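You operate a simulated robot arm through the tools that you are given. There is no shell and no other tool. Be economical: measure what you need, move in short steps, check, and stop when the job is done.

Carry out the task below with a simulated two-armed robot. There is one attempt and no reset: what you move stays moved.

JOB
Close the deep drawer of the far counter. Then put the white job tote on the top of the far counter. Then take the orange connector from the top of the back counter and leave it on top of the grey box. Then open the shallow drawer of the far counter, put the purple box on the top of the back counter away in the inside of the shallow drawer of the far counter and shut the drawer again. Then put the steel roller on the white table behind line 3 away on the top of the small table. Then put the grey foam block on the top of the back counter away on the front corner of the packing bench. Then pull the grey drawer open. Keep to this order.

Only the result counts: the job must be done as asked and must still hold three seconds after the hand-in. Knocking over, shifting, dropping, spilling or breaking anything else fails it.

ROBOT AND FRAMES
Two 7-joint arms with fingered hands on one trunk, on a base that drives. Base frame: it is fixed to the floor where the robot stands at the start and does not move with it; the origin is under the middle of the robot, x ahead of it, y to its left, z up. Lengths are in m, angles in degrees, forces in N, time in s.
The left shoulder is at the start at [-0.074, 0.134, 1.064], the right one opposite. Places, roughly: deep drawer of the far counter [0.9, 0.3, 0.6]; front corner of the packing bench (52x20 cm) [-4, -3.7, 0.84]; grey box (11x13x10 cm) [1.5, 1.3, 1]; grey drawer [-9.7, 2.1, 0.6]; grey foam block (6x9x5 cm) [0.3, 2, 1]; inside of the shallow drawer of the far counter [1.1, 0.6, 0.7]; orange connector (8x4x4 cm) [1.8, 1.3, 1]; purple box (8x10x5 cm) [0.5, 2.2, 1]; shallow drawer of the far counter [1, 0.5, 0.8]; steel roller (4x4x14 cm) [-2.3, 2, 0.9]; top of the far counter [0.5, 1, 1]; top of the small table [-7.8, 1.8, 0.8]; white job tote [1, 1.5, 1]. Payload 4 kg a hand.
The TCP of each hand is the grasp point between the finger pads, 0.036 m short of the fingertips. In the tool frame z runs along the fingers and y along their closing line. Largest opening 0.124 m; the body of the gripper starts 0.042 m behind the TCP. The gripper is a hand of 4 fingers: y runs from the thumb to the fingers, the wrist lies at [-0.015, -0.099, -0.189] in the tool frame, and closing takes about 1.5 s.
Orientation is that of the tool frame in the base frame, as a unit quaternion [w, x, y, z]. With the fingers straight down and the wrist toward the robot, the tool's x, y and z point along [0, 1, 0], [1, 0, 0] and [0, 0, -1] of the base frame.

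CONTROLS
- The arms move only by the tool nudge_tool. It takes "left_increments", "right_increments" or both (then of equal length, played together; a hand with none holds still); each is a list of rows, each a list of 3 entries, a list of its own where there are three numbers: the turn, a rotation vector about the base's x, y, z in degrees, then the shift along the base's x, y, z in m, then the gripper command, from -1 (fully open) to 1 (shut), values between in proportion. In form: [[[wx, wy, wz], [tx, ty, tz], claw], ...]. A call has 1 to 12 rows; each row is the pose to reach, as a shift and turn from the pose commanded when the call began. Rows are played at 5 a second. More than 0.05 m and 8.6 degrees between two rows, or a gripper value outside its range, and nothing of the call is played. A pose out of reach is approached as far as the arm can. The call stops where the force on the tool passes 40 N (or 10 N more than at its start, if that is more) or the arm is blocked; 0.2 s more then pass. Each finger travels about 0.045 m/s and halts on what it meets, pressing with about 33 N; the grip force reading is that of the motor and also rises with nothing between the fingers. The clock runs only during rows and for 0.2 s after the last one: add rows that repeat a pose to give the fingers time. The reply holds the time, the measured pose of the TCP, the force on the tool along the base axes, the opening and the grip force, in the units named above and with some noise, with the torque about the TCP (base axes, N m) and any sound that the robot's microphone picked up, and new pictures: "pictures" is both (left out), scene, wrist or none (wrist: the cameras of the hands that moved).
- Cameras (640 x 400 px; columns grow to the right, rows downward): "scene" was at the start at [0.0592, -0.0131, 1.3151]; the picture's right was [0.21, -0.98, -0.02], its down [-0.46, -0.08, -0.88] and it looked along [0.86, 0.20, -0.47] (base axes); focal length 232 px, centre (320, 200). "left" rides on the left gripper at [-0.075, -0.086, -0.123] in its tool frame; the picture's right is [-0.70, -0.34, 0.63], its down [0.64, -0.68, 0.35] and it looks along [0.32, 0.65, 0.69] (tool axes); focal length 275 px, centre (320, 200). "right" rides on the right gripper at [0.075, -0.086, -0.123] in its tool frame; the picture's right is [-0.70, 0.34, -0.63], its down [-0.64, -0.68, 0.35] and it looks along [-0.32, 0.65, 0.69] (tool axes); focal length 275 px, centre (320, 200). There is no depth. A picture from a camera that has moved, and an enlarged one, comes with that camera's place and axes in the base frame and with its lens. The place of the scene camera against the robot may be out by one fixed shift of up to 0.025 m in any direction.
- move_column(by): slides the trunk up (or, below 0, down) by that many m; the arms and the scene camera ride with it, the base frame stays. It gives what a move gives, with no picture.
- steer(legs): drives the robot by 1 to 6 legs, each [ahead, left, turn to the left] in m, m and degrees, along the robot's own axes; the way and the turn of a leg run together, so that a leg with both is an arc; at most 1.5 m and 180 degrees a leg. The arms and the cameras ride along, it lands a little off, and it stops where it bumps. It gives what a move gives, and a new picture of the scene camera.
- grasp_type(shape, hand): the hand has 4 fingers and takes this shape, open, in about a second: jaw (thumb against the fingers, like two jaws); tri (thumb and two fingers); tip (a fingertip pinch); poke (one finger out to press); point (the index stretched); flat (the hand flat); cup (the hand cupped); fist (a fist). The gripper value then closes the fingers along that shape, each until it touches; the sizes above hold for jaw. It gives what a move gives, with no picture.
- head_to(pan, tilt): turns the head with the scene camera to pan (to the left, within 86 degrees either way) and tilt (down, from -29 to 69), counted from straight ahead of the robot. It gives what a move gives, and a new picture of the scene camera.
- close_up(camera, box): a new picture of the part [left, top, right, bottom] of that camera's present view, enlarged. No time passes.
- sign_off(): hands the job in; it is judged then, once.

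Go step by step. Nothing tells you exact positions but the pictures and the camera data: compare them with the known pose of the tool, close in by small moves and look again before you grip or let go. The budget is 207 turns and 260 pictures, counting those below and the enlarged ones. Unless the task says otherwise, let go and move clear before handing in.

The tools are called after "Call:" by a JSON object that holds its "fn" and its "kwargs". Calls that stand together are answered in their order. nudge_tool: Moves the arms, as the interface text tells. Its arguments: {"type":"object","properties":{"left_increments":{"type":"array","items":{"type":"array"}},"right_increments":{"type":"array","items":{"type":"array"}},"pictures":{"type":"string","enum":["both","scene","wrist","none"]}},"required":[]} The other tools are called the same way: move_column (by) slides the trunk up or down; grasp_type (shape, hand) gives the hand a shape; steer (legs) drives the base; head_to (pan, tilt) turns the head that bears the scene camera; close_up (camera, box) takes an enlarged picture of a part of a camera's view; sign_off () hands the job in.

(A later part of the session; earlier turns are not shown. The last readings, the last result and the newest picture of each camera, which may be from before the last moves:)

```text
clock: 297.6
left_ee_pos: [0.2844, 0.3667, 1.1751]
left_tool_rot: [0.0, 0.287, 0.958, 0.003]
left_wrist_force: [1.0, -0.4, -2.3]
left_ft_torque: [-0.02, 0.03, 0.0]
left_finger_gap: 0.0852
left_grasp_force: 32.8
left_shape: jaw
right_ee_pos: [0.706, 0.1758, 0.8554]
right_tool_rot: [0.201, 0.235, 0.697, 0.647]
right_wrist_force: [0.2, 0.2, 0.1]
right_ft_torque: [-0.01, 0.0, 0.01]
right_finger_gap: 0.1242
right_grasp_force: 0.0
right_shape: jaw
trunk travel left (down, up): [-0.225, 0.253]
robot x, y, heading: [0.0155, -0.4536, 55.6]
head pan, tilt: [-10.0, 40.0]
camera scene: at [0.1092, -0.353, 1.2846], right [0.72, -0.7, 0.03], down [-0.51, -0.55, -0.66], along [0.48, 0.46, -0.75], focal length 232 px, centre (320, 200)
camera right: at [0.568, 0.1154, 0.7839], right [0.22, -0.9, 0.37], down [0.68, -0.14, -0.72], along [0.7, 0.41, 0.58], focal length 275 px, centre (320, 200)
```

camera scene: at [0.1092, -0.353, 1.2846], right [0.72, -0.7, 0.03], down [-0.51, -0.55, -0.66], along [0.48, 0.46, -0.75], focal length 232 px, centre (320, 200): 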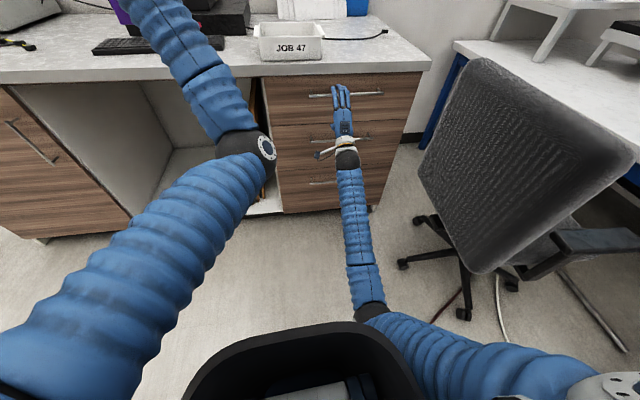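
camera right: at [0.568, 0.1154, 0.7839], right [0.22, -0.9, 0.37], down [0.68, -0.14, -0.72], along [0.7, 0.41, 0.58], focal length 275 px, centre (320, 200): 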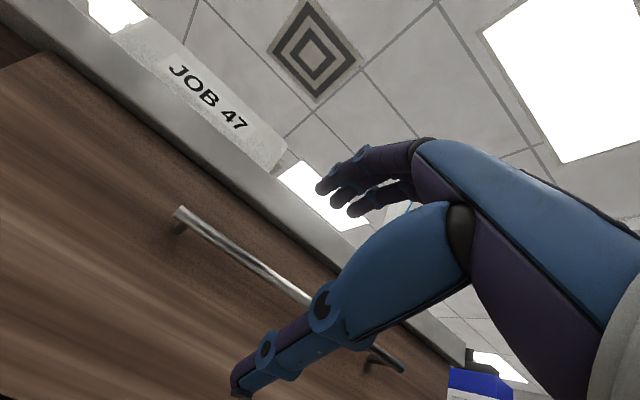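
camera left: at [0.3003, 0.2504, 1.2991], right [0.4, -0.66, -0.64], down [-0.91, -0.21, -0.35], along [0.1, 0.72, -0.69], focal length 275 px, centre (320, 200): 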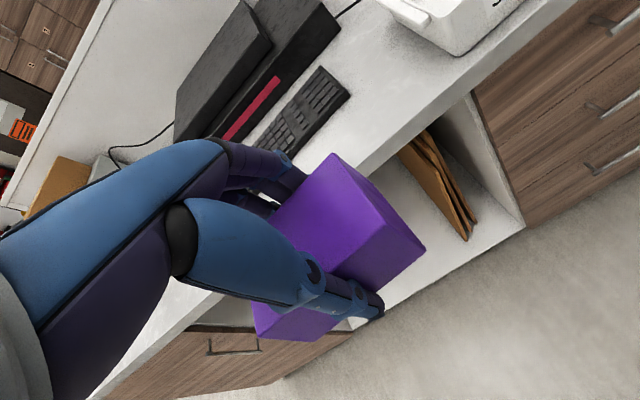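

Handle z≈0.874, centre e≈0.58. Part-close the hand to clear the counter edge, then move in around the bar.

Call:
{"fn": "nudge_tool", "kwargs": {"right_increments": [[[0, 0, 0], [0.01, -0.005, 0.009], -0.5], [[0, 0, 0], [0.02, -0.01, 0.018], 0], [[0, 0, 0], [0.029, -0.018, 0.018], 0.1], [[0, 0, 0], [0.045, 0.005, 0.018], 0.1], [[0, 0, 0], [0.06, 0.028, 0.018], 0.1], [[0, 0, 0], [0.075, 0.05, 0.018], 0.1], [[0, 0, 0], [0.075, 0.05, 0.018], 0.1]]}}

```text
clock: 299.2
left_ee_pos: [0.2848, 0.3656, 1.1749]
left_tool_rot: [0.001, 0.286, 0.958, 0.003]
left_wrist_force: [-0.5, -1.0, -2.7]
left_ft_torque: [-0.06, 0.0, 0.02]
left_finger_gap: 0.0854
left_grasp_force: 33.2
left_shape: jaw
right_ee_pos: [0.7814, 0.2247, 0.8707]
right_tool_rot: [0.201, 0.234, 0.698, 0.646]
right_wrist_force: [0.3, 0.2, 0.3]
right_ft_torque: [-0.03, -0.01, 0.01]
right_finger_gap: 0.0562
right_grasp_force: 0.1
right_shape: jaw
trunk travel left (down, up): [-0.225, 0.253]
robot x, y, heading: [0.0145, -0.452, 55.8]
head pan, tilt: [-10.0, 40.0]
camera scene: at [0.1088, -0.3529, 1.2837], right [0.72, -0.7, 0.03], down [-0.51, -0.55, -0.66], along [0.48, 0.46, -0.75], focal length 232 px, centre (320, 200)
camera right: at [0.6439, 0.165, 0.7986], right [0.22, -0.9, 0.37], down [0.68, -0.14, -0.72], along [0.7, 0.41, 0.58], focal length 275 px, centre (320, 200)
```

scene: 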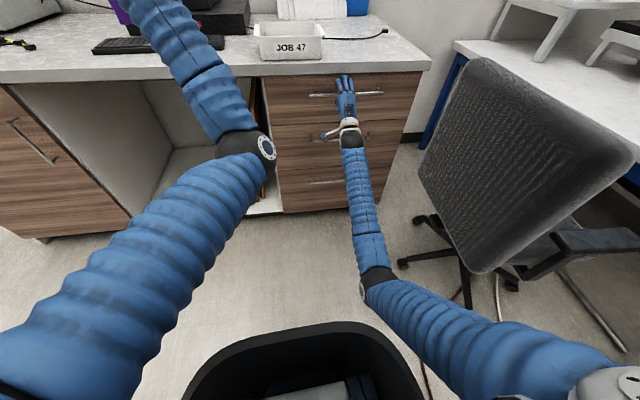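
right: 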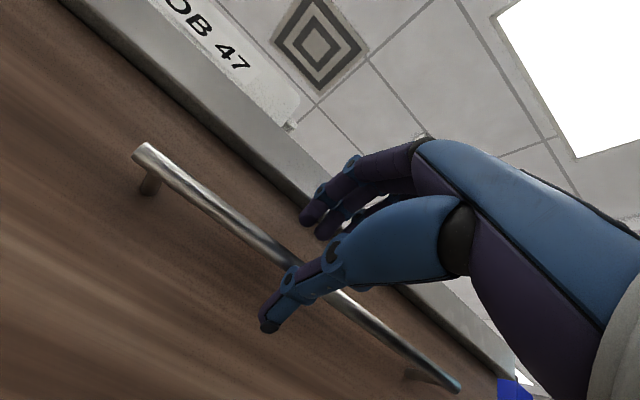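

The bar runs between thumb and fingers. Move 2 cm further in and close.

Call:
{"fn": "nudge_tool", "kwargs": {"right_increments": [[[0, 0, 0], [0.006, 0.008, 0.001], 0.1], [[0, 0, 0], [0.011, 0.016, 0.002], 0.1], [[0, 0, 0], [0.011, 0.016, 0.002], 0.5], [[0, 0, 0], [0.011, 0.016, 0.002], 1], [[0, 0, 0], [0.011, 0.016, 0.002], 1], [[0, 0, 0], [0.011, 0.016, 0.002], 1], [[0, 0, 0], [0.011, 0.016, 0.002], 1]], "pictures": "wrist"}}

```text
clock: 300.8
left_ee_pos: [0.2864, 0.3693, 1.1719]
left_tool_rot: [0.001, 0.287, 0.958, 0.001]
left_wrist_force: [-0.1, 0.6, -1.6]
left_ft_torque: [-0.01, -0.01, -0.03]
left_finger_gap: 0.0856
left_grasp_force: 33.3
left_shape: jaw
right_ee_pos: [0.7952, 0.2416, 0.8651]
right_tool_rot: [0.2, 0.234, 0.701, 0.643]
right_wrist_force: [-2.8, -5.2, -23.4]
right_ft_torque: [-0.14, 0.0, 0.03]
right_finger_gap: 0.0138
right_grasp_force: 33.1
right_shape: jaw
trunk travel left (down, up): [-0.225, 0.253]
robot x, y, heading: [0.0164, -0.4534, 55.4]
head pan, tilt: [-10.0, 40.0]
camera right: at [0.6558, 0.1814, 0.7948], right [0.22, -0.9, 0.38], down [0.67, -0.14, -0.72], along [0.71, 0.41, 0.58], focal length 275 px, centre (320, 200)
```

right: 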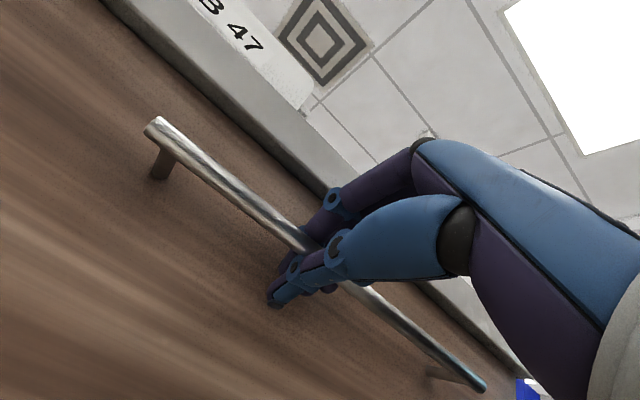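

Handle gripped (gap 14 mm). Pull the drawer out ~0.25 m.

Call:
{"fn": "nudge_tool", "kwargs": {"right_increments": [[[0, 0, 0], [0, 0, -0.003], 1], [[0, 0, 0], [-0.013, -0.019, -0.005], 1], [[0, 0, 0], [-0.026, -0.038, -0.005], 1], [[0, 0, 0], [-0.039, -0.057, -0.005], 1], [[0, 0, 0], [-0.053, -0.077, -0.005], 1], [[0, 0, 0], [-0.067, -0.098, -0.005], 1], [[0, 0, 0], [-0.081, -0.118, -0.005], 1], [[0, 0, 0], [-0.096, -0.14, -0.005], 1], [[0, 0, 0], [-0.11, -0.16, -0.005], 1], [[0, 0, 0], [-0.125, -0.182, -0.005], 1], [[0, 0, 0], [-0.14, -0.204, -0.005], 1]]}}

```text
clock: 303.2
left_ee_pos: [0.2853, 0.3671, 1.1728]
left_tool_rot: [0.0, 0.287, 0.958, 0.002]
left_wrist_force: [-0.1, 0.3, -1.7]
left_ft_torque: [-0.01, -0.01, 0.02]
left_finger_gap: 0.0855
left_grasp_force: 33.4
left_shape: jaw
right_ee_pos: [0.6553, 0.0393, 0.8674]
right_tool_rot: [0.201, 0.234, 0.699, 0.645]
right_wrist_force: [-14.7, 7.6, -29.0]
right_ft_torque: [-0.17, 0.03, 0.06]
right_finger_gap: 0.0143
right_grasp_force: 33.0
right_shape: jaw
trunk travel left (down, up): [-0.225, 0.253]
robot x, y, heading: [0.0159, -0.4515, 55.4]
head pan, tilt: [-10.0, 40.0]
camera scene: at [0.1091, -0.3515, 1.2834], right [0.72, -0.7, 0.03], down [-0.51, -0.55, -0.66], along [0.47, 0.46, -0.75], focal length 232 px, centre (320, 200)
camera right: at [0.5158, -0.021, 0.7946], right [0.22, -0.9, 0.38], down [0.68, -0.14, -0.72], along [0.7, 0.41, 0.58], focal length 275 px, centre (320, 200)
```

scene: 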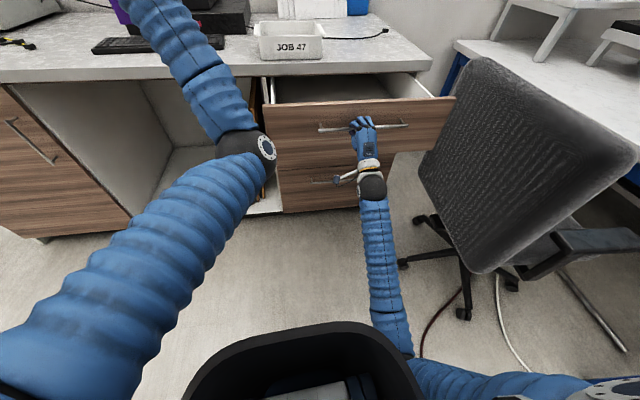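
right: 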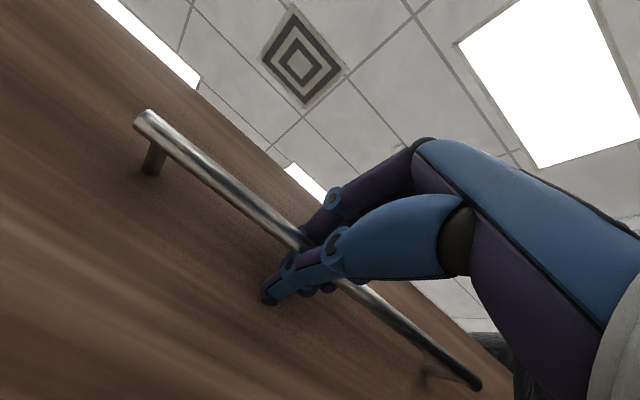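

Drawer open by ~0.25 m. Pull a bit more for working room.

Call:
{"fn": "nudge_tool", "kwargs": {"right_increments": [[[0, 0, 0], [-0.01, -0.017, -0.004], 1], [[0, 0, 0], [-0.022, -0.034, -0.006], 1], [[0, 0, 0], [-0.034, -0.052, -0.006], 1], [[0, 0, 0], [-0.045, -0.068, -0.006], 1]], "pictures": "scene"}}

```text
clock: 304.2
left_ee_pos: [0.2846, 0.367, 1.1739]
left_tool_rot: [0.0, 0.286, 0.958, 0.002]
left_wrist_force: [-0.4, -0.2, -2.7]
left_ft_torque: [0.02, 0.02, 0.05]
left_finger_gap: 0.0852
left_grasp_force: 33.2
left_shape: jaw
right_ee_pos: [0.6093, -0.0308, 0.8642]
right_tool_rot: [0.202, 0.234, 0.698, 0.646]
right_wrist_force: [-11.9, 7.7, -15.4]
right_ft_torque: [-0.08, 0.06, 0.07]
right_finger_gap: 0.0114
right_grasp_force: 33.8
right_shape: jaw
trunk travel left (down, up): [-0.225, 0.253]
robot x, y, heading: [0.0181, -0.451, 55.8]
head pan, tilt: [-10.0, 40.0]
camera scene: at [0.1087, -0.3523, 1.2836], right [0.72, -0.7, 0.03], down [-0.51, -0.55, -0.66], along [0.48, 0.46, -0.75], focal length 232 px, centre (320, 200)
```

scene: 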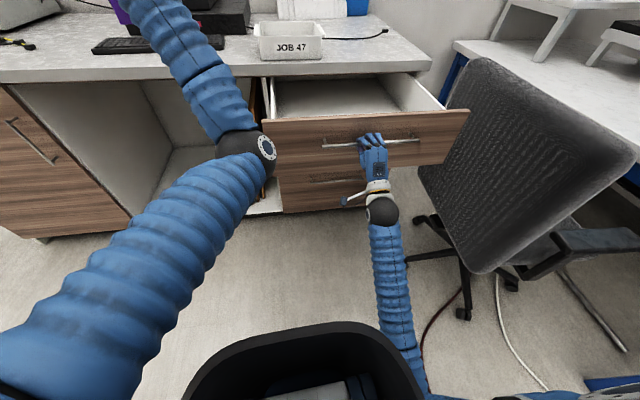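

Release the handle and withdraw the right hand.

Call:
{"fn": "nudge_tool", "kwargs": {"right_increments": [[[0, 0, 0], [0, 0, 0], 0.5], [[0, 0, 0], [0, 0, 0], 0], [[0, 0, 0], [0, 0, 0], -0.1], [[0, 0, 0], [-0.012, -0.018, 0], -0.1], [[0, 0, 0], [-0.024, -0.035, 0], -0.1], [[0, 0, 0], [-0.036, -0.053, 0], -0.1], [[0, 0, 0], [-0.045, -0.065, 0.02], -0.1], [[0, 0, 0], [-0.045, -0.065, 0.06], -0.1], [[0, 0, 0], [-0.045, -0.065, 0.1], -0.1], [[0, 0, 0], [-0.045, -0.065, 0.14], -0.1], [[0, 0, 0], [-0.045, -0.065, 0.18], -0.1]], "pictures": "scene"}}

```text
clock: 306.6
left_ee_pos: [0.2849, 0.3664, 1.1739]
left_tool_rot: [0.001, 0.286, 0.958, 0.001]
left_wrist_force: [-0.3, 0.0, -1.4]
left_ft_torque: [0.02, 0.02, 0.0]
left_finger_gap: 0.0851
left_grasp_force: 33.3
left_shape: jaw
right_ee_pos: [0.5654, -0.0946, 1.0421]
right_tool_rot: [0.201, 0.234, 0.698, 0.646]
right_wrist_force: [0.4, -0.8, 0.1]
right_ft_torque: [0.01, -0.04, 0.0]
right_finger_gap: 0.0682
right_grasp_force: 0.2
right_shape: jaw
trunk travel left (down, up): [-0.225, 0.253]
robot x, y, heading: [0.0174, -0.454, 55.8]
head pan, tilt: [-10.0, 40.0]
camera scene: at [0.1088, -0.3527, 1.2837], right [0.72, -0.7, 0.03], down [-0.51, -0.55, -0.66], along [0.48, 0.46, -0.75], focal length 232 px, centre (320, 200)
```

scene: 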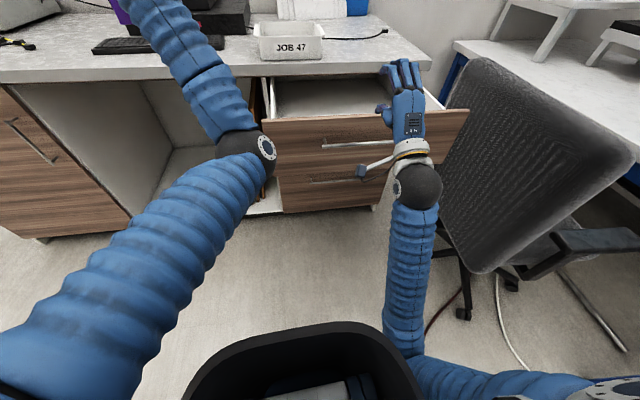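

Raise the trunk and step closer so the left hand can reach into the drawer.

Call:
{"fn": "move_column", "kwargs": {"by": 0.25}}

Call:
{"fn": "steer", "kwargs": {"legs": [[0.1, -0.1, 0]]}}

Call:
{"fn": "head_to", "kwargs": {"pan": 0, "tilt": 50}}

```text
clock: 309.1
left_ee_pos: [0.2857, 0.3673, 1.4242]
left_tool_rot: [0.0, 0.287, 0.958, 0.001]
left_wrist_force: [0.1, -0.2, -1.5]
left_ft_torque: [-0.02, -0.02, -0.01]
left_finger_gap: 0.0854
left_grasp_force: 32.6
left_shape: jaw
right_ee_pos: [0.5638, -0.0946, 1.2929]
right_tool_rot: [0.203, 0.235, 0.698, 0.646]
right_wrist_force: [-0.1, -0.5, -0.9]
right_ft_torque: [-0.01, 0.0, -0.02]
right_finger_gap: 0.0681
right_grasp_force: 0.1
right_shape: jaw
trunk travel left (down, up): [-0.475, 0.003]
robot x, y, heading: [0.0169, -0.4552, 55.4]
head pan, tilt: [-10.0, 40.0]
```

```text
clock: 310.5
left_ee_pos: [0.4259, 0.3918, 1.4238]
left_tool_rot: [0.0, 0.287, 0.958, 0.0]
left_wrist_force: [-0.3, -0.1, -1.9]
left_ft_torque: [-0.01, 0.03, -0.01]
left_finger_gap: 0.0853
left_grasp_force: 33.6
left_shape: jaw
right_ee_pos: [0.7029, -0.0713, 1.2934]
right_tool_rot: [0.202, 0.234, 0.698, 0.646]
right_wrist_force: [0.7, 0.5, 0.3]
right_ft_torque: [0.01, 0.02, 0.02]
right_finger_gap: 0.0682
right_grasp_force: 0.1
right_shape: jaw
trunk travel left (down, up): [-0.475, 0.003]
robot x, y, heading: [0.1551, -0.429, 55.4]
head pan, tilt: [-10.0, 40.0]
camera scene: at [0.2113, -0.3812, 1.5538], right [0.71, -0.7, 0.0], down [-0.45, -0.46, -0.77], along [0.54, 0.55, -0.64], focal length 232 px, centre (320, 200)
```

scene: 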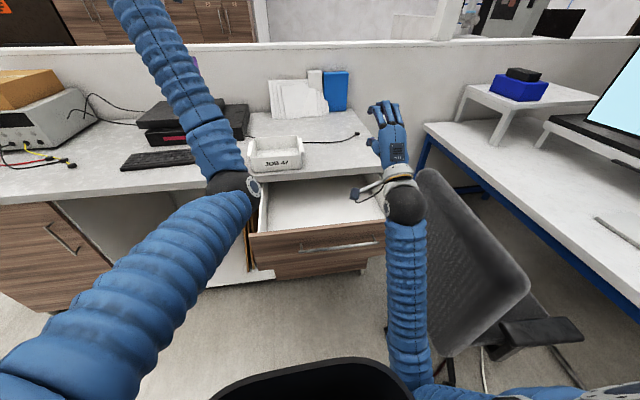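

```text
clock: 311.2
left_ee_pos: [0.4254, 0.3912, 1.4247]
left_tool_rot: [0.001, 0.288, 0.958, 0.001]
left_wrist_force: [0.6, 0.3, -3.6]
left_ft_torque: [-0.05, -0.01, -0.01]
left_finger_gap: 0.0853
left_grasp_force: 33.2
left_shape: jaw
right_ee_pos: [0.7012, -0.0717, 1.2931]
right_tool_rot: [0.201, 0.234, 0.698, 0.646]
right_wrist_force: [-0.1, -0.6, -0.4]
right_ft_torque: [0.0, -0.01, -0.02]
right_finger_gap: 0.0679
right_grasp_force: 0.1
right_shape: jaw
trunk travel left (down, up): [-0.475, 0.003]
robot x, y, heading: [0.1576, -0.4307, 55.3]
head pan, tilt: [0.0, 50.0]
camera scene: at [0.1953, -0.3783, 1.5396], right [0.82, -0.57, 0.0], down [-0.43, -0.63, -0.64], along [0.36, 0.53, -0.77], focal length 232 px, centre (320, 200)
```

scene: 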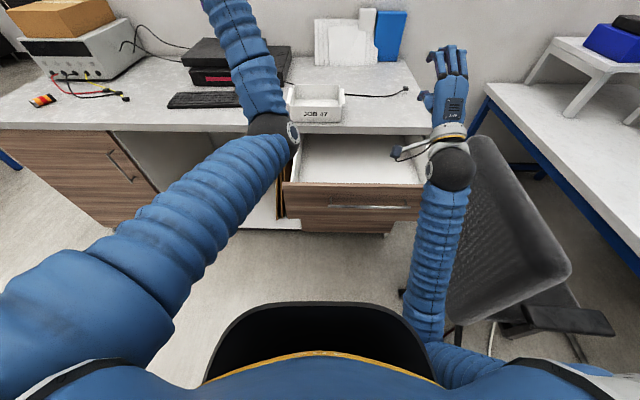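

Move the purple box over the open drawer (e≈0.42, n≈0.54) and look.

Call:
{"fn": "nudge_tool", "kwargs": {"left_increments": [[[0, 0, 0], [0.038, -0.03, 0], 1], [[0, 0, 0], [0.076, -0.06, -0.01], 1], [[0, 0, 0], [0.114, -0.09, -0.02], 1], [[0, 0, 0], [0.152, -0.12, -0.03], 1], [[0, 0, 0], [0.19, -0.15, -0.04], 1], [[0, 0, 0], [0.228, -0.18, -0.05], 1], [[0, 0, 0], [0.228, -0.18, -0.09], 1], [[0, 0, 0], [0.228, -0.18, -0.13], 1], [[0, 0, 0], [0.228, -0.18, -0.17], 1], [[0, 0, 0], [0.228, -0.18, -0.21], 1], [[0, 0, 0], [0.228, -0.18, -0.25], 1], [[0, 0, 0], [0.228, -0.18, -0.29], 1]]}}

```text
clock: 314.0
left_ee_pos: [0.6267, 0.2538, 1.15]
left_tool_rot: [-0.011, 0.264, 0.964, 0.023]
left_wrist_force: [0.7, -0.7, -2.5]
left_ft_torque: [0.0, 0.01, 0.0]
left_finger_gap: 0.0853
left_grasp_force: 32.6
left_shape: jaw
right_ee_pos: [0.702, -0.0721, 1.2934]
right_tool_rot: [0.201, 0.234, 0.698, 0.647]
right_wrist_force: [0.1, 1.0, 0.2]
right_ft_torque: [-0.04, 0.02, 0.01]
right_finger_gap: 0.0683
right_grasp_force: 0.0
right_shape: jaw
trunk travel left (down, up): [-0.475, 0.003]
robot x, y, heading: [0.1578, -0.431, 55.7]
head pan, tilt: [0.0, 50.0]
stopped in row 12 (left hand): the arm was blocked; the commanded pose is now the measured one
camera scene: at [0.1949, -0.3791, 1.5397], right [0.82, -0.57, 0.0], down [-0.43, -0.63, -0.64], along [0.36, 0.53, -0.77], focal length 232 px, centre (320, 200)
camera left: at [0.6482, 0.1335, 1.265], right [0.42, -0.61, -0.67], down [-0.91, -0.24, -0.35], along [0.05, 0.75, -0.66], focal length 275 px, centre (320, 200)
```

scene: 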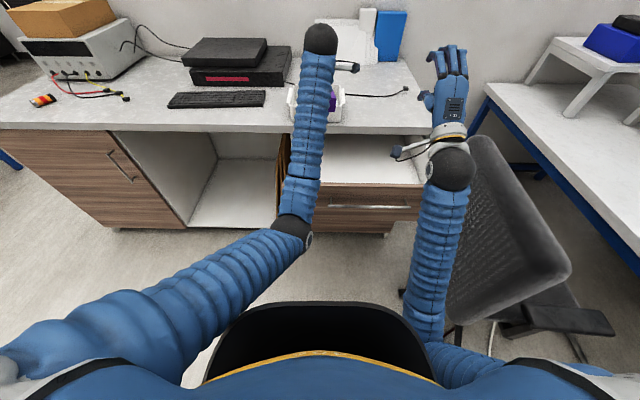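
left: 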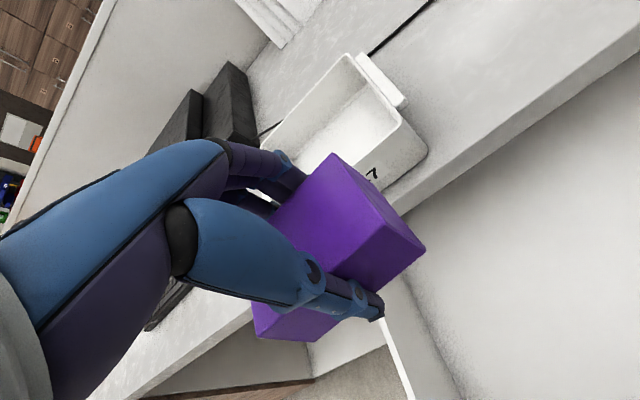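

The left elbow was blocked by the drawer front. I'll lift, level the hand, then turn it 90° so the forearm comes in from the left side instead, and raise the right arm clear.

Call:
{"fn": "nudge_tool", "kwargs": {"left_increments": [[[-1.5, -0.3, 0], [0, 0, 0.04], 1], [[-2.9, -0.5, 0], [-0.01, 0.02, 0.08], 1], [[-2.9, -0.5, 0], [-0.02, 0.04, 0.12], 1], [[-2.9, -0.5, 0], [-0.03, 0.05, 0.16], 1]], "right_increments": [[[0, 0, 0], [0, 0, 0.04], 0], [[0, 0, 0], [0, 0, 0.08], 0], [[0, 0, 0], [0, 0, 0.12], 0], [[0, 0, 0], [0, 0, 0.15], 0]], "pictures": "none"}}

Call:
{"fn": "nudge_tool", "kwargs": {"left_increments": [[[0, 0, -7.7], [0, 0, 0], 1], [[0, 0, -15.4], [0, 0, 0], 1], [[0, 0, -23.1], [0, 0, 0], 1], [[0, 0, -30.8], [0, 0, 0], 1], [[0, 0, -38.5], [0, 0, 0], 1], [[0, 0, -46.2], [0, 0, 0], 1], [[0, 0, -53.9], [0, 0, 0], 1], [[0, 0, -61.6], [0, 0, 0], 1], [[0, 0, -69.3], [0, 0, 0], 1], [[0, 0, -77], [0, 0, 0], 1], [[0, 0, -84.7], [0, 0, 0], 1], [[0, 0, -92], [0, 0, 0], 1]]}}

```text
clock: 315.0
left_ee_pos: [0.5983, 0.3, 1.3082]
left_tool_rot: [0.001, 0.267, 0.964, -0.002]
left_wrist_force: [-0.9, -0.1, -2.1]
left_ft_torque: [-0.01, 0.03, 0.0]
left_finger_gap: 0.0849
left_grasp_force: 33.0
left_shape: jaw
right_ee_pos: [0.7029, -0.069, 1.4462]
right_tool_rot: [0.202, 0.235, 0.698, 0.646]
right_wrist_force: [0.4, 0.1, 0.1]
right_ft_torque: [-0.04, 0.01, 0.0]
right_finger_gap: 0.0622
right_grasp_force: 0.1
right_shape: jaw
trunk travel left (down, up): [-0.475, 0.003]
robot x, y, heading: [0.1559, -0.426, 55.3]
head pan, tilt: [0.0, 50.0]
```

```text
clock: 317.6
left_ee_pos: [0.599, 0.2999, 1.3098]
left_tool_rot: [0.0, 0.879, 0.478, -0.002]
left_wrist_force: [0.0, 0.5, -1.4]
left_ft_torque: [-0.02, 0.03, 0.02]
left_finger_gap: 0.0848
left_grasp_force: 32.7
left_shape: jaw
right_ee_pos: [0.704, -0.0702, 1.4453]
right_tool_rot: [0.202, 0.234, 0.698, 0.646]
right_wrist_force: [-1.3, 1.0, 0.2]
right_ft_torque: [-0.01, -0.05, -0.01]
right_finger_gap: 0.0623
right_grasp_force: 0.0
right_shape: jaw
trunk travel left (down, up): [-0.475, 0.003]
robot x, y, heading: [0.1555, -0.4284, 55.6]
head pan, tilt: [0.0, 50.0]
camera scene: at [0.1943, -0.3779, 1.5396], right [0.82, -0.57, 0.0], down [-0.43, -0.63, -0.64], along [0.36, 0.53, -0.77], focal length 232 px, centre (320, 200)
camera left: at [0.4849, 0.2841, 1.431], right [-0.66, -0.4, -0.63], down [-0.22, 0.91, -0.35], along [0.71, -0.09, -0.69], focal length 275 px, centre (320, 200)
```

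scene: 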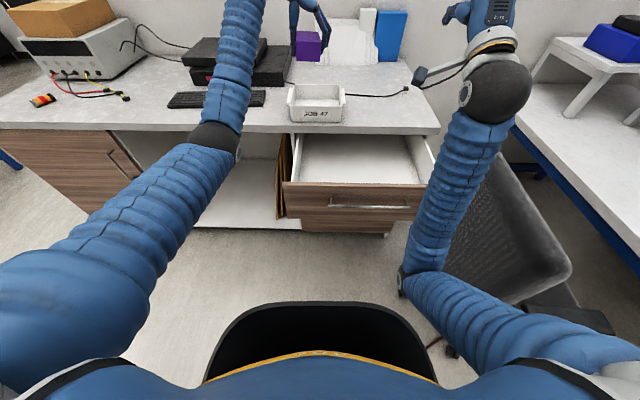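
left: 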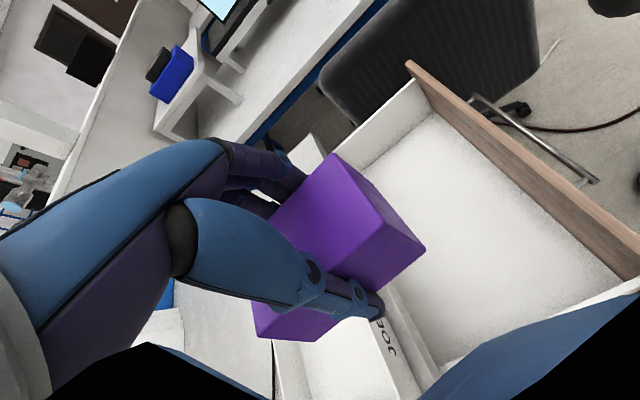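

Clear view of the drawer: interior e≈0.30–0.84, n≈0.39–0.68. Move over the centre-left and lower in stages.

Call:
{"fn": "nudge_tool", "kwargs": {"left_increments": [[[0, 0, 0], [0.026, -0.031, -0.01], 1], [[0, 0, 0], [0.051, -0.063, -0.02], 1], [[0, 0, 0], [0.077, -0.095, -0.03], 1], [[0, 0, 0], [0.1025, -0.126, -0.05], 1], [[0, 0, 0], [0.1025, -0.126, -0.09], 1], [[0, 0, 0], [0.1025, -0.126, -0.13], 1], [[0, 0, 0], [0.1025, -0.126, -0.17], 1], [[0, 0, 0], [0.1025, -0.126, -0.21], 1], [[0, 0, 0], [0.1025, -0.126, -0.25], 1], [[0, 0, 0], [0.1025, -0.126, -0.29], 1], [[0, 0, 0], [0.1025, -0.126, -0.33], 1]]}}

```text
clock: 320.0
left_ee_pos: [0.7001, 0.174, 0.9777]
left_tool_rot: [0.0, 0.878, 0.479, -0.002]
left_wrist_force: [0.7, 0.8, -1.4]
left_ft_torque: [-0.01, 0.01, 0.03]
left_finger_gap: 0.0851
left_grasp_force: 33.0
left_shape: jaw
right_ee_pos: [0.703, -0.0694, 1.4444]
right_tool_rot: [0.202, 0.234, 0.698, 0.646]
right_wrist_force: [-0.3, 0.0, -0.9]
right_ft_torque: [0.03, 0.0, -0.03]
right_finger_gap: 0.0621
right_grasp_force: 0.2
right_shape: jaw
trunk travel left (down, up): [-0.475, 0.003]
robot x, y, heading: [0.1525, -0.4274, 55.2]
head pan, tilt: [0.0, 50.0]
camera scene: at [0.195, -0.378, 1.5395], right [0.82, -0.57, 0.0], down [-0.43, -0.63, -0.64], along [0.36, 0.53, -0.77], focal length 232 px, centre (320, 200)
camera left: at [0.5885, 0.1577, 1.099], right [-0.66, -0.4, -0.63], down [-0.23, 0.91, -0.35], along [0.71, -0.09, -0.69], focal length 275 px, centre (320, 200)
```

scene: 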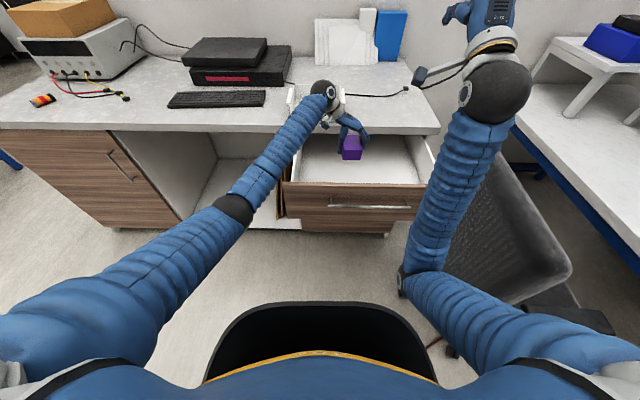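
left: 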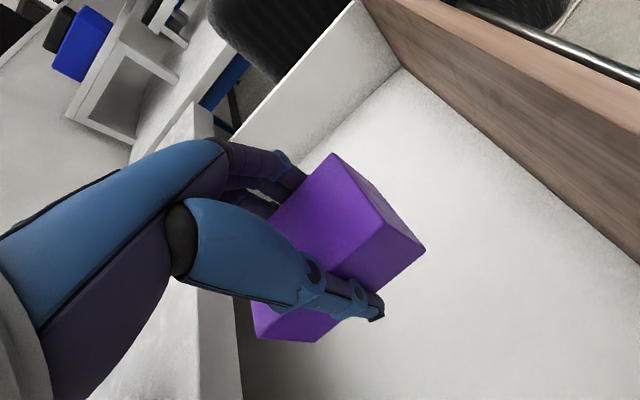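

Floor of the drawer is about z≈0.74. Lower to ~2 cm above, then gently to contact.

Call:
{"fn": "nudge_tool", "kwargs": {"left_increments": [[[0, 0, 0], [0, 0, -0.035], 1], [[0, 0, 0], [0, 0, -0.07], 1], [[0, 0, 0], [0, 0, -0.105], 1], [[0, 0, 0], [0, 0, -0.135], 1], [[0, 0, 0], [0, 0, -0.155], 1], [[0, 0, 0], [0, 0, -0.165], 1], [[0, 0, 0], [0, 0, -0.172], 1], [[0, 0, 0], [0, 0, -0.178], 1], [[0, 0, 0], [0, 0, -0.184], 1], [[0, 0, 0], [0, 0, -0.19], 1]]}}

```text
clock: 322.2
left_ee_pos: [0.7001, 0.1772, 0.8068]
left_tool_rot: [-0.003, 0.877, 0.48, 0.008]
left_wrist_force: [0.2, 0.2, -1.8]
left_ft_torque: [-0.02, 0.02, 0.01]
left_finger_gap: 0.085
left_grasp_force: 33.5
left_shape: jaw
right_ee_pos: [0.6963, -0.0767, 1.4503]
right_tool_rot: [0.203, 0.234, 0.696, 0.648]
right_wrist_force: [0.0, 0.3, -0.6]
right_ft_torque: [-0.03, -0.01, 0.02]
right_finger_gap: 0.0621
right_grasp_force: 0.0
right_shape: jaw
trunk travel left (down, up): [-0.475, 0.003]
robot x, y, heading: [0.154, -0.4264, 55.7]
head pan, tilt: [0.0, 50.0]
camera scene: at [0.1874, -0.3857, 1.5409], right [0.82, -0.57, 0.0], down [-0.43, -0.63, -0.65], along [0.37, 0.53, -0.76], focal length 232 px, centre (320, 200)
camera left: at [0.5855, 0.1577, 0.926], right [-0.65, -0.4, -0.65], down [-0.22, 0.92, -0.34], along [0.72, -0.08, -0.69], focal length 275 px, centre (320, 200)
```

scene: 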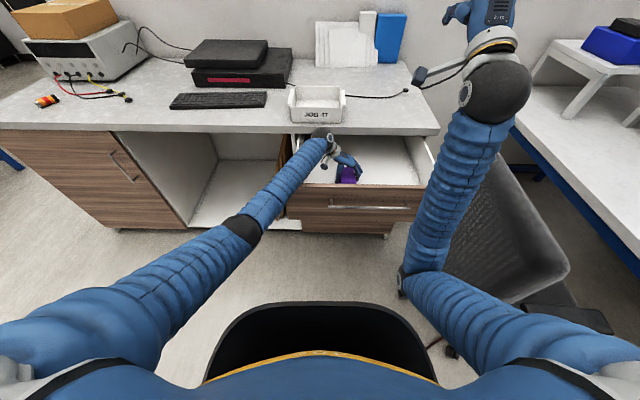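
left: 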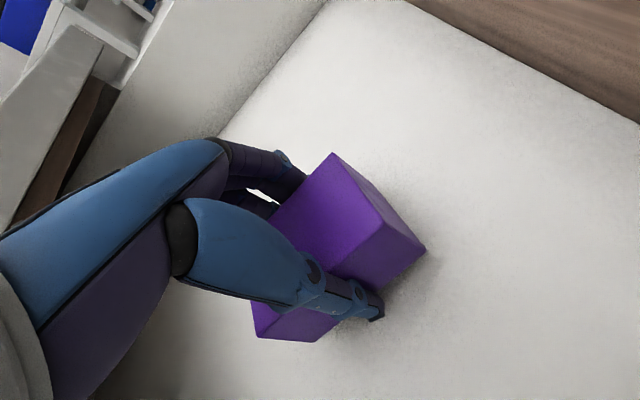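

The forearm leans on the drawer's left side before the box touches (about 1.5 cm to go). I'll lift a bit, shift the hand left so the wrist is above that side, and lower again.

Call:
{"fn": "nudge_tool", "kwargs": {"left_increments": [[[0, 0, 0], [0, 0, 0.03], 1], [[0, 0, 0], [-0.023, 0.016, 0.04], 1], [[0.5, 0.9, 0], [-0.045, 0.031, 0.04], 1], [[0.5, 0.9, 0], [-0.045, 0.031, 0.01], 1], [[0.5, 0.9, 0], [-0.045, 0.031, -0.005], 1], [[0.5, 0.9, 0], [-0.045, 0.031, -0.01], 1], [[0.5, 0.9, 0], [-0.045, 0.031, -0.015], 1]]}}

```text
clock: 324.0
left_ee_pos: [0.6669, 0.2223, 0.8085]
left_tool_rot: [-0.014, 0.877, 0.48, 0.016]
left_wrist_force: [0.9, 1.6, -1.9]
left_ft_torque: [-0.07, 0.05, -0.02]
left_finger_gap: 0.085
left_grasp_force: 33.2
left_shape: jaw
right_ee_pos: [0.702, -0.0683, 1.4434]
right_tool_rot: [0.201, 0.235, 0.698, 0.646]
right_wrist_force: [0.1, 0.6, -1.3]
right_ft_torque: [0.02, -0.02, 0.0]
right_finger_gap: 0.0624
right_grasp_force: 0.1
right_shape: jaw
trunk travel left (down, up): [-0.475, 0.003]
robot x, y, heading: [0.1567, -0.4271, 56.0]
head pan, tilt: [0.0, 50.0]
stopped in row 7 (left hand): the arm was blocked; the commanded pose is now the measured one
camera scene: at [0.1948, -0.3787, 1.5383], right [0.83, -0.56, 0.0], down [-0.43, -0.63, -0.64], along [0.36, 0.53, -0.77], focal length 232 px, centre (320, 200)
camera left: at [0.5514, 0.2001, 0.927], right [-0.65, -0.38, -0.66], down [-0.22, 0.92, -0.31], along [0.73, -0.06, -0.68], focal length 275 px, centre (320, 200)
```

scene: 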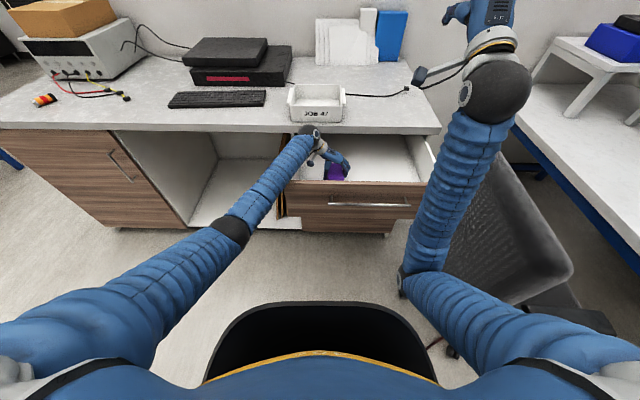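
left: 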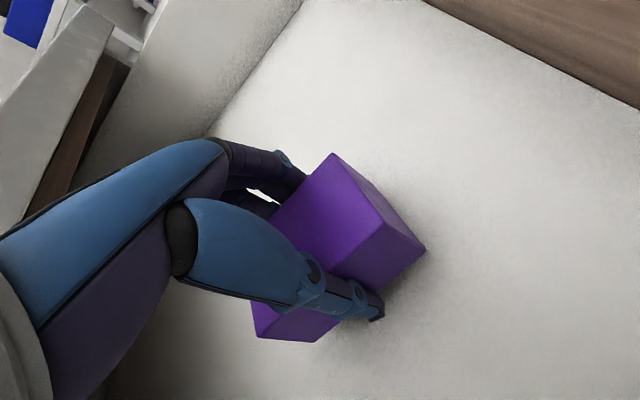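

Still blocked by the forearm at ~1.5 cm above the floor; opening slowly lets the box slide down the last bit between the fingers.

Call:
{"fn": "nudge_tool", "kwargs": {"left_increments": [[[0, 0, 0], [0, 0, 0], 0.6], [[0, 0, 0], [0, 0, 0], 0.2], [[0, 0, 0], [0, 0, 0], -0.1], [[0, 0, 0], [0, 0, 0], -0.3], [[0, 0, 0], [0, 0, 0], -0.4], [[0, 0, 0], [0, 0, 0], -0.5], [[0, 0, 0], [0, 0, 0], -0.6], [[0, 0, 0], [0, 0, 0], -0.8], [[0, 0, 0], [0, 0, 0], -1], [[0, 0, 0], [0, 0, 0], -1]], "pictures": "wrist"}}

```text
clock: 326.2
left_ee_pos: [0.6627, 0.2169, 0.8073]
left_tool_rot: [-0.015, 0.877, 0.479, 0.014]
left_wrist_force: [0.3, -0.2, -0.4]
left_ft_torque: [-0.01, -0.02, -0.01]
left_finger_gap: 0.1236
left_grasp_force: 0.0
left_shape: jaw
right_ee_pos: [0.6975, -0.0741, 1.448]
right_tool_rot: [0.202, 0.233, 0.696, 0.648]
right_wrist_force: [-1.1, 0.9, 0.3]
right_ft_torque: [-0.01, -0.02, 0.03]
right_finger_gap: 0.0624
right_grasp_force: 0.1
right_shape: jaw
trunk travel left (down, up): [-0.475, 0.003]
robot x, y, heading: [0.1538, -0.4239, 55.9]
head pan, tilt: [0.0, 50.0]
camera left: at [0.5474, 0.1945, 0.9263], right [-0.65, -0.38, -0.66], down [-0.22, 0.92, -0.31], along [0.72, -0.06, -0.69], focal length 275 px, centre (320, 200)
```

left: 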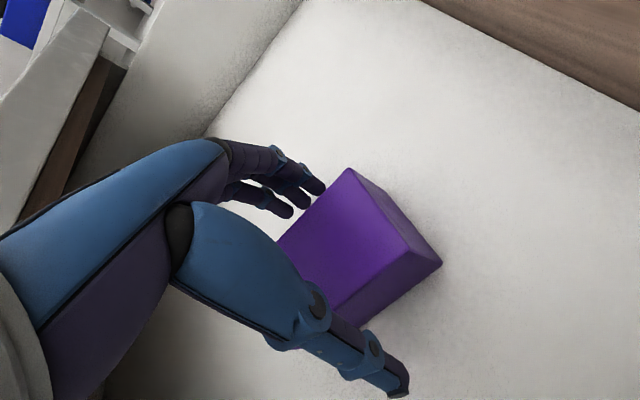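

The box rests on the drawer floor. Lift the left hand straight out.

Call:
{"fn": "nudge_tool", "kwargs": {"left_increments": [[[0, 0, 0], [0, 0, 0.03], -1], [[0, 0, 0], [0, 0, 0.07], -1], [[0, 0, 0], [0, 0, 0.11], -1], [[0, 0, 0], [0, 0, 0.15], -1], [[0, 0, 0], [0, 0, 0.2], -1], [[0, 0, 0], [0, 0, 0.25], -1], [[0, 0, 0], [0, 0, 0.3], -1], [[0, 0, 0], [0, 0, 0.35], -1], [[0, 0, 0], [0, 0, 0.4], -1], [[0, 0, 0], [0, 0, 0.45], -1], [[0, 0, 0], [-0.02, 0.01, 0.48], -1]]}}

```text
clock: 328.6
left_ee_pos: [0.6404, 0.2269, 1.275]
left_tool_rot: [-0.01, 0.878, 0.479, 0.007]
left_wrist_force: [0.3, 0.2, -0.1]
left_ft_torque: [-0.02, 0.02, 0.0]
left_finger_gap: 0.1235
left_grasp_force: 0.1
left_shape: jaw
right_ee_pos: [0.7012, -0.0681, 1.4471]
right_tool_rot: [0.203, 0.235, 0.698, 0.645]
right_wrist_force: [-0.5, 0.2, -0.4]
right_ft_torque: [0.01, 0.0, -0.02]
right_finger_gap: 0.0623
right_grasp_force: 0.1
right_shape: jaw
trunk travel left (down, up): [-0.475, 0.003]
robot x, y, heading: [0.1541, -0.431, 55.9]
head pan, tilt: [0.0, 50.0]
camera scene: at [0.1928, -0.3775, 1.5396], right [0.82, -0.57, 0.0], down [-0.43, -0.63, -0.64], along [0.36, 0.53, -0.77], focal length 232 px, centre (320, 200)
camera left: at [0.5267, 0.2064, 1.3948], right [-0.66, -0.39, -0.65], down [-0.22, 0.92, -0.32], along [0.72, -0.07, -0.69], focal length 275 px, centre (320, 200)
```

scene: 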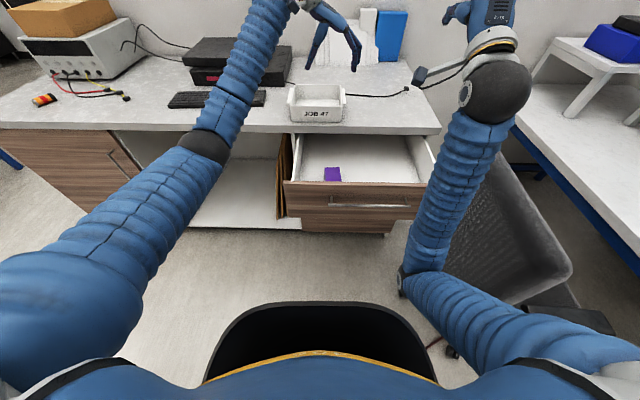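
left: 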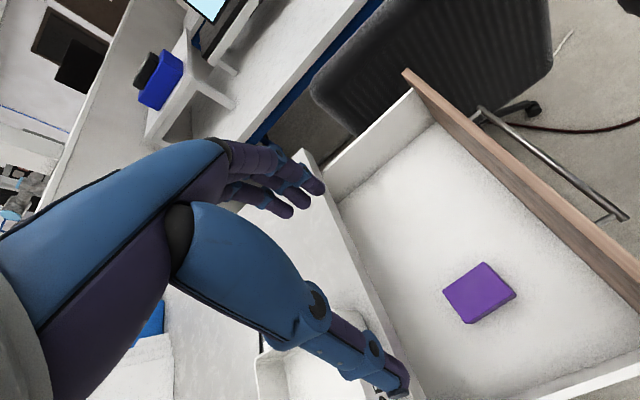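

Purple box is in the drawer. Restore the left hand's pose out of the way, set the right hand to a fist.

Call:
{"fn": "nudge_tool", "kwargs": {"left_increments": [[[0, 0, 7.7], [-0.03, 0.0, 0.008], -1], [[0, 0, 15.4], [-0.06, 0, 0.016], -1], [[0, 0, 23.1], [-0.09, 0, 0.024], -1], [[0, 0, 30.8], [-0.12, 0, 0.032], -1], [[0, 0, 38.5], [-0.15, 0, 0.04], -1], [[0, 0, 46.2], [-0.18, 0, 0.048], -1], [[0, 0, 53.9], [-0.21, 0, 0.056], -1], [[0, 0, 61.6], [-0.24, 0, 0.064], -1], [[0, 0, 69.3], [-0.27, 0, 0.072], -1], [[0, 0, 77], [-0.3, 0, 0.08], -1], [[0, 0, 84.7], [-0.33, 0, 0.09], -1], [[0, 0, 92], [-0.36, 0.005, 0.1], -1]], "pictures": "none"}}

Call:
{"fn": "grasp_type", "kwargs": {"shape": "fist", "hand": "right"}}

Call:
{"fn": "steer", "kwargs": {"legs": [[-0.14, 0, 0]]}}

Call:
{"fn": "move_column", "kwargs": {"by": -0.25}}

```text
clock: 331.2
left_ee_pos: [0.2795, 0.2316, 1.3761]
left_tool_rot: [-0.013, 0.264, 0.964, -0.002]
left_wrist_force: [0.6, 0.3, 0.6]
left_ft_torque: [-0.01, 0.0, 0.03]
left_finger_gap: 0.1238
left_grasp_force: 0.0
left_shape: jaw
right_ee_pos: [0.7004, -0.0697, 1.4448]
right_tool_rot: [0.202, 0.234, 0.697, 0.647]
right_wrist_force: [0.1, 0.7, -0.2]
right_ft_torque: [0.02, 0.0, 0.03]
right_finger_gap: 0.062
right_grasp_force: 0.0
right_shape: jaw
trunk travel left (down, up): [-0.475, 0.003]
robot x, y, heading: [0.1523, -0.4305, 55.7]
head pan, tilt: [0.0, 50.0]
```

```text
clock: 332.1
left_ee_pos: [0.2809, 0.2318, 1.3764]
left_tool_rot: [-0.013, 0.266, 0.964, -0.004]
left_wrist_force: [-0.4, 0.1, 0.1]
left_ft_torque: [0.01, -0.02, -0.01]
left_finger_gap: 0.1236
left_grasp_force: 0.1
left_shape: jaw
right_ee_pos: [0.7016, -0.0695, 1.4445]
right_tool_rot: [0.201, 0.234, 0.699, 0.646]
right_wrist_force: [-0.4, -0.5, 0.3]
right_ft_torque: [0.01, -0.01, 0.02]
right_finger_gap: 0.0
right_grasp_force: 0.1
right_shape: fist
trunk travel left (down, up): [-0.475, 0.003]
robot x, y, heading: [0.1519, -0.4305, 55.8]
head pan, tilt: [0.0, 50.0]
```

```text
clock: 333.4
left_ee_pos: [0.2005, 0.1165, 1.3761]
left_tool_rot: [-0.014, 0.264, 0.964, -0.004]
left_wrist_force: [-1.0, 0.2, 0.7]
left_ft_torque: [0.03, -0.02, -0.01]
left_finger_gap: 0.1237
left_grasp_force: 0.2
left_shape: jaw
right_ee_pos: [0.6218, -0.1834, 1.4457]
right_tool_rot: [0.202, 0.234, 0.698, 0.646]
right_wrist_force: [1.0, -0.5, 0.5]
right_ft_torque: [-0.03, 0.0, -0.02]
right_finger_gap: 0.0
right_grasp_force: 0.0
right_shape: fist
trunk travel left (down, up): [-0.475, 0.003]
robot x, y, heading: [0.0779, -0.5452, 55.9]
head pan, tilt: [0.0, 50.0]
camera scene: at [0.1147, -0.4935, 1.5396], right [0.83, -0.56, 0.0], down [-0.43, -0.63, -0.64], along [0.36, 0.53, -0.77], focal length 232 px, centre (320, 200)
```

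scene: 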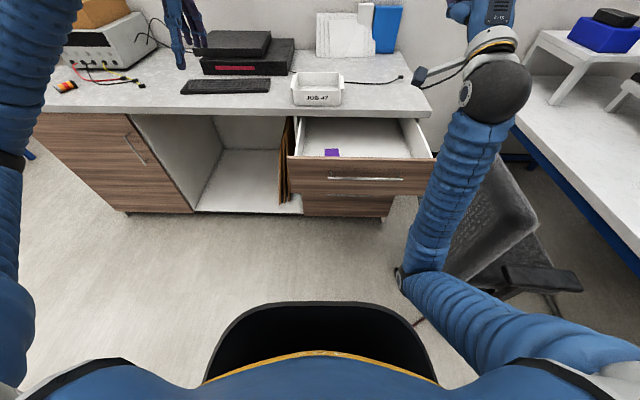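

```text
clock: 336.0
left_ee_pos: [0.1998, 0.1164, 1.1266]
left_tool_rot: [-0.014, 0.264, 0.965, -0.004]
left_wrist_force: [0.3, 0.3, 1.0]
left_ft_torque: [0.0, -0.02, 0.02]
left_finger_gap: 0.1238
left_grasp_force: 0.0
left_shape: jaw
right_ee_pos: [0.6325, -0.1685, 1.1611]
right_tool_rot: [0.196, 0.239, 0.716, 0.626]
right_wrist_force: [0.3, -0.5, 1.0]
right_ft_torque: [-0.04, 0.0, -0.01]
right_finger_gap: 0.0002
right_grasp_force: 0.0
right_shape: fist
trunk travel left (down, up): [-0.225, 0.253]
robot x, y, heading: [0.0771, -0.5465, 55.7]
head pan, tilt: [0.0, 50.0]
```

The right arm lagged slightly while lowering; check whether its elbow met the chair.

Call:
{"fn": "head_to", "kwargs": {"pan": -45, "tilt": 45}}

```text
clock: 337.1
left_ee_pos: [0.2005, 0.1169, 1.1246]
left_tool_rot: [-0.014, 0.264, 0.964, -0.004]
left_wrist_force: [-0.9, 0.7, 0.8]
left_ft_torque: [-0.03, -0.01, 0.03]
left_finger_gap: 0.1238
left_grasp_force: 0.0
left_shape: jaw
right_ee_pos: [0.633, -0.1682, 1.1602]
right_tool_rot: [0.194, 0.238, 0.717, 0.626]
right_wrist_force: [-0.9, -0.3, 0.1]
right_ft_torque: [-0.01, -0.01, -0.02]
right_finger_gap: 0.0
right_grasp_force: 0.1
right_shape: fist
trunk travel left (down, up): [-0.225, 0.253]
robot x, y, heading: [0.0749, -0.5449, 55.9]
head pan, tilt: [-45.0, 45.0]
camera scene: at [0.1874, -0.4891, 1.2805], right [0.19, -0.98, 0.11], down [-0.75, -0.22, -0.62], along [0.63, 0.04, -0.78], focal length 232 px, centre (320, 200)
```

scene: 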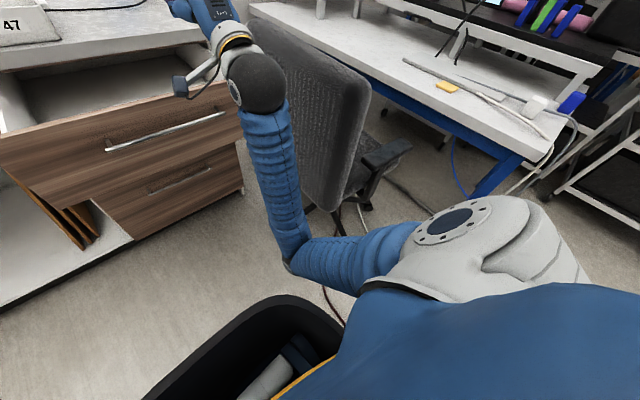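

Chair hasn't moved. Back a touch, tilt the fist to ~48° and lower it in front of the panel (z≈0.80, below the handle).

Call:
{"fn": "steer", "kwargs": {"legs": [[-0.06, 0, 0]]}}

Call:
{"fn": "nudge_tool", "kwargs": {"right_increments": [[[-3, 2.1, 0], [0, 0, -0.03], 0], [[-6, 4.2, 0], [0, 0, -0.06], 0], [[-9, 6.3, 0], [0, 0, -0.09], 0], [[-12, 8.4, 0], [0, 0, -0.12], 0], [[-15, 10.5, 0], [0.005, 0.007, -0.155], 0], [[-18, 12.6, 0], [0.01, 0.014, -0.19], 0], [[-21, 14.7, 0], [0.02, 0.028, -0.225], 0], [[-24, 16.8, 0], [0.025, 0.035, -0.26], 0], [[-27, 18.9, 0], [0.025, 0.035, -0.3], 0], [[-29, 20, 0], [0.025, 0.035, -0.34], 0], [[-29, 20, 0], [0.025, 0.035, -0.36], 0]]}}

```text
clock: 338.1
left_ee_pos: [0.1651, 0.0654, 1.1264]
left_tool_rot: [-0.014, 0.264, 0.964, -0.003]
left_wrist_force: [-0.1, -0.1, -0.1]
left_ft_torque: [0.04, -0.04, 0.01]
left_finger_gap: 0.1238
left_grasp_force: 0.2
left_shape: jaw
right_ee_pos: [0.5967, -0.2209, 1.1626]
right_tool_rot: [0.195, 0.238, 0.715, 0.627]
right_wrist_force: [-0.6, -0.3, -0.1]
right_ft_torque: [0.0, 0.04, -0.01]
right_finger_gap: 0.0
right_grasp_force: 0.1
right_shape: fist
trunk travel left (down, up): [-0.225, 0.253]
robot x, y, heading: [0.0411, -0.5922, 55.8]
head pan, tilt: [-45.0, 45.0]
camera scene: at [0.1519, -0.5414, 1.2809], right [0.19, -0.98, 0.11], down [-0.75, -0.21, -0.62], along [0.63, 0.04, -0.77], focal length 232 px, centre (320, 200)
```

scene: 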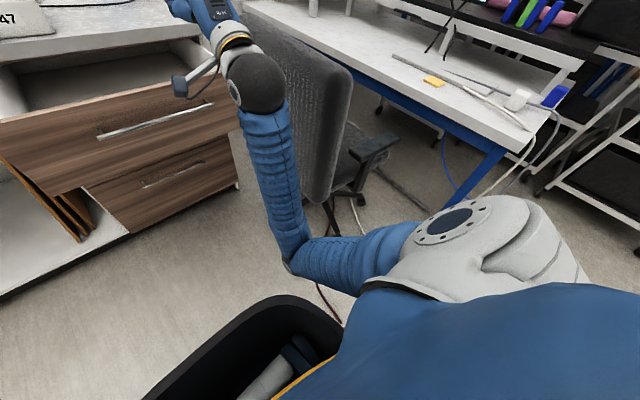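

```text
clock: 340.5
left_ee_pos: [0.1655, 0.0659, 1.1272]
left_tool_rot: [-0.015, 0.264, 0.964, -0.003]
left_wrist_force: [-0.2, 0.0, 0.3]
left_ft_torque: [0.0, -0.02, -0.02]
left_finger_gap: 0.1236
left_grasp_force: 0.0
left_shape: jaw
right_ee_pos: [0.6238, -0.1826, 0.7992]
right_tool_rot: [0.123, 0.287, 0.872, 0.377]
right_wrist_force: [0.3, 0.3, -0.6]
right_ft_torque: [-0.03, -0.02, 0.02]
right_finger_gap: 0.0003
right_grasp_force: 0.0
right_shape: fist
right hand out of reach, approached as far as the arm can: row 1, 2, 3, 4
trunk travel left (down, up): [-0.225, 0.253]
robot x, y, heading: [0.045, -0.5939, 55.9]
head pan, tilt: [-45.0, 45.0]
camera scene: at [0.1532, -0.5395, 1.2806], right [0.19, -0.98, 0.11], down [-0.75, -0.22, -0.62], along [0.63, 0.04, -0.78], focal length 232 px, centre (320, 200)
camera right: at [0.4754, -0.2578, 0.8224], right [0.43, -0.6, 0.68], down [0.39, -0.55, -0.74], along [0.82, 0.58, 0.0], focal length 275 px, centre (320, 200)
```

scene: 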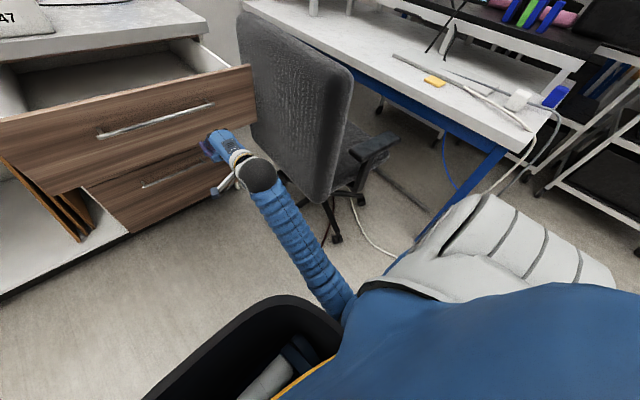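
right: 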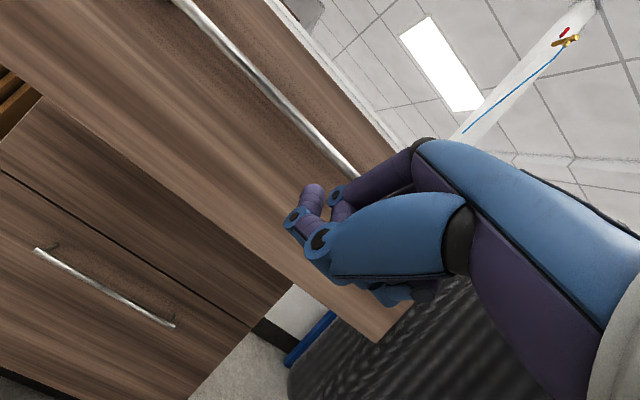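

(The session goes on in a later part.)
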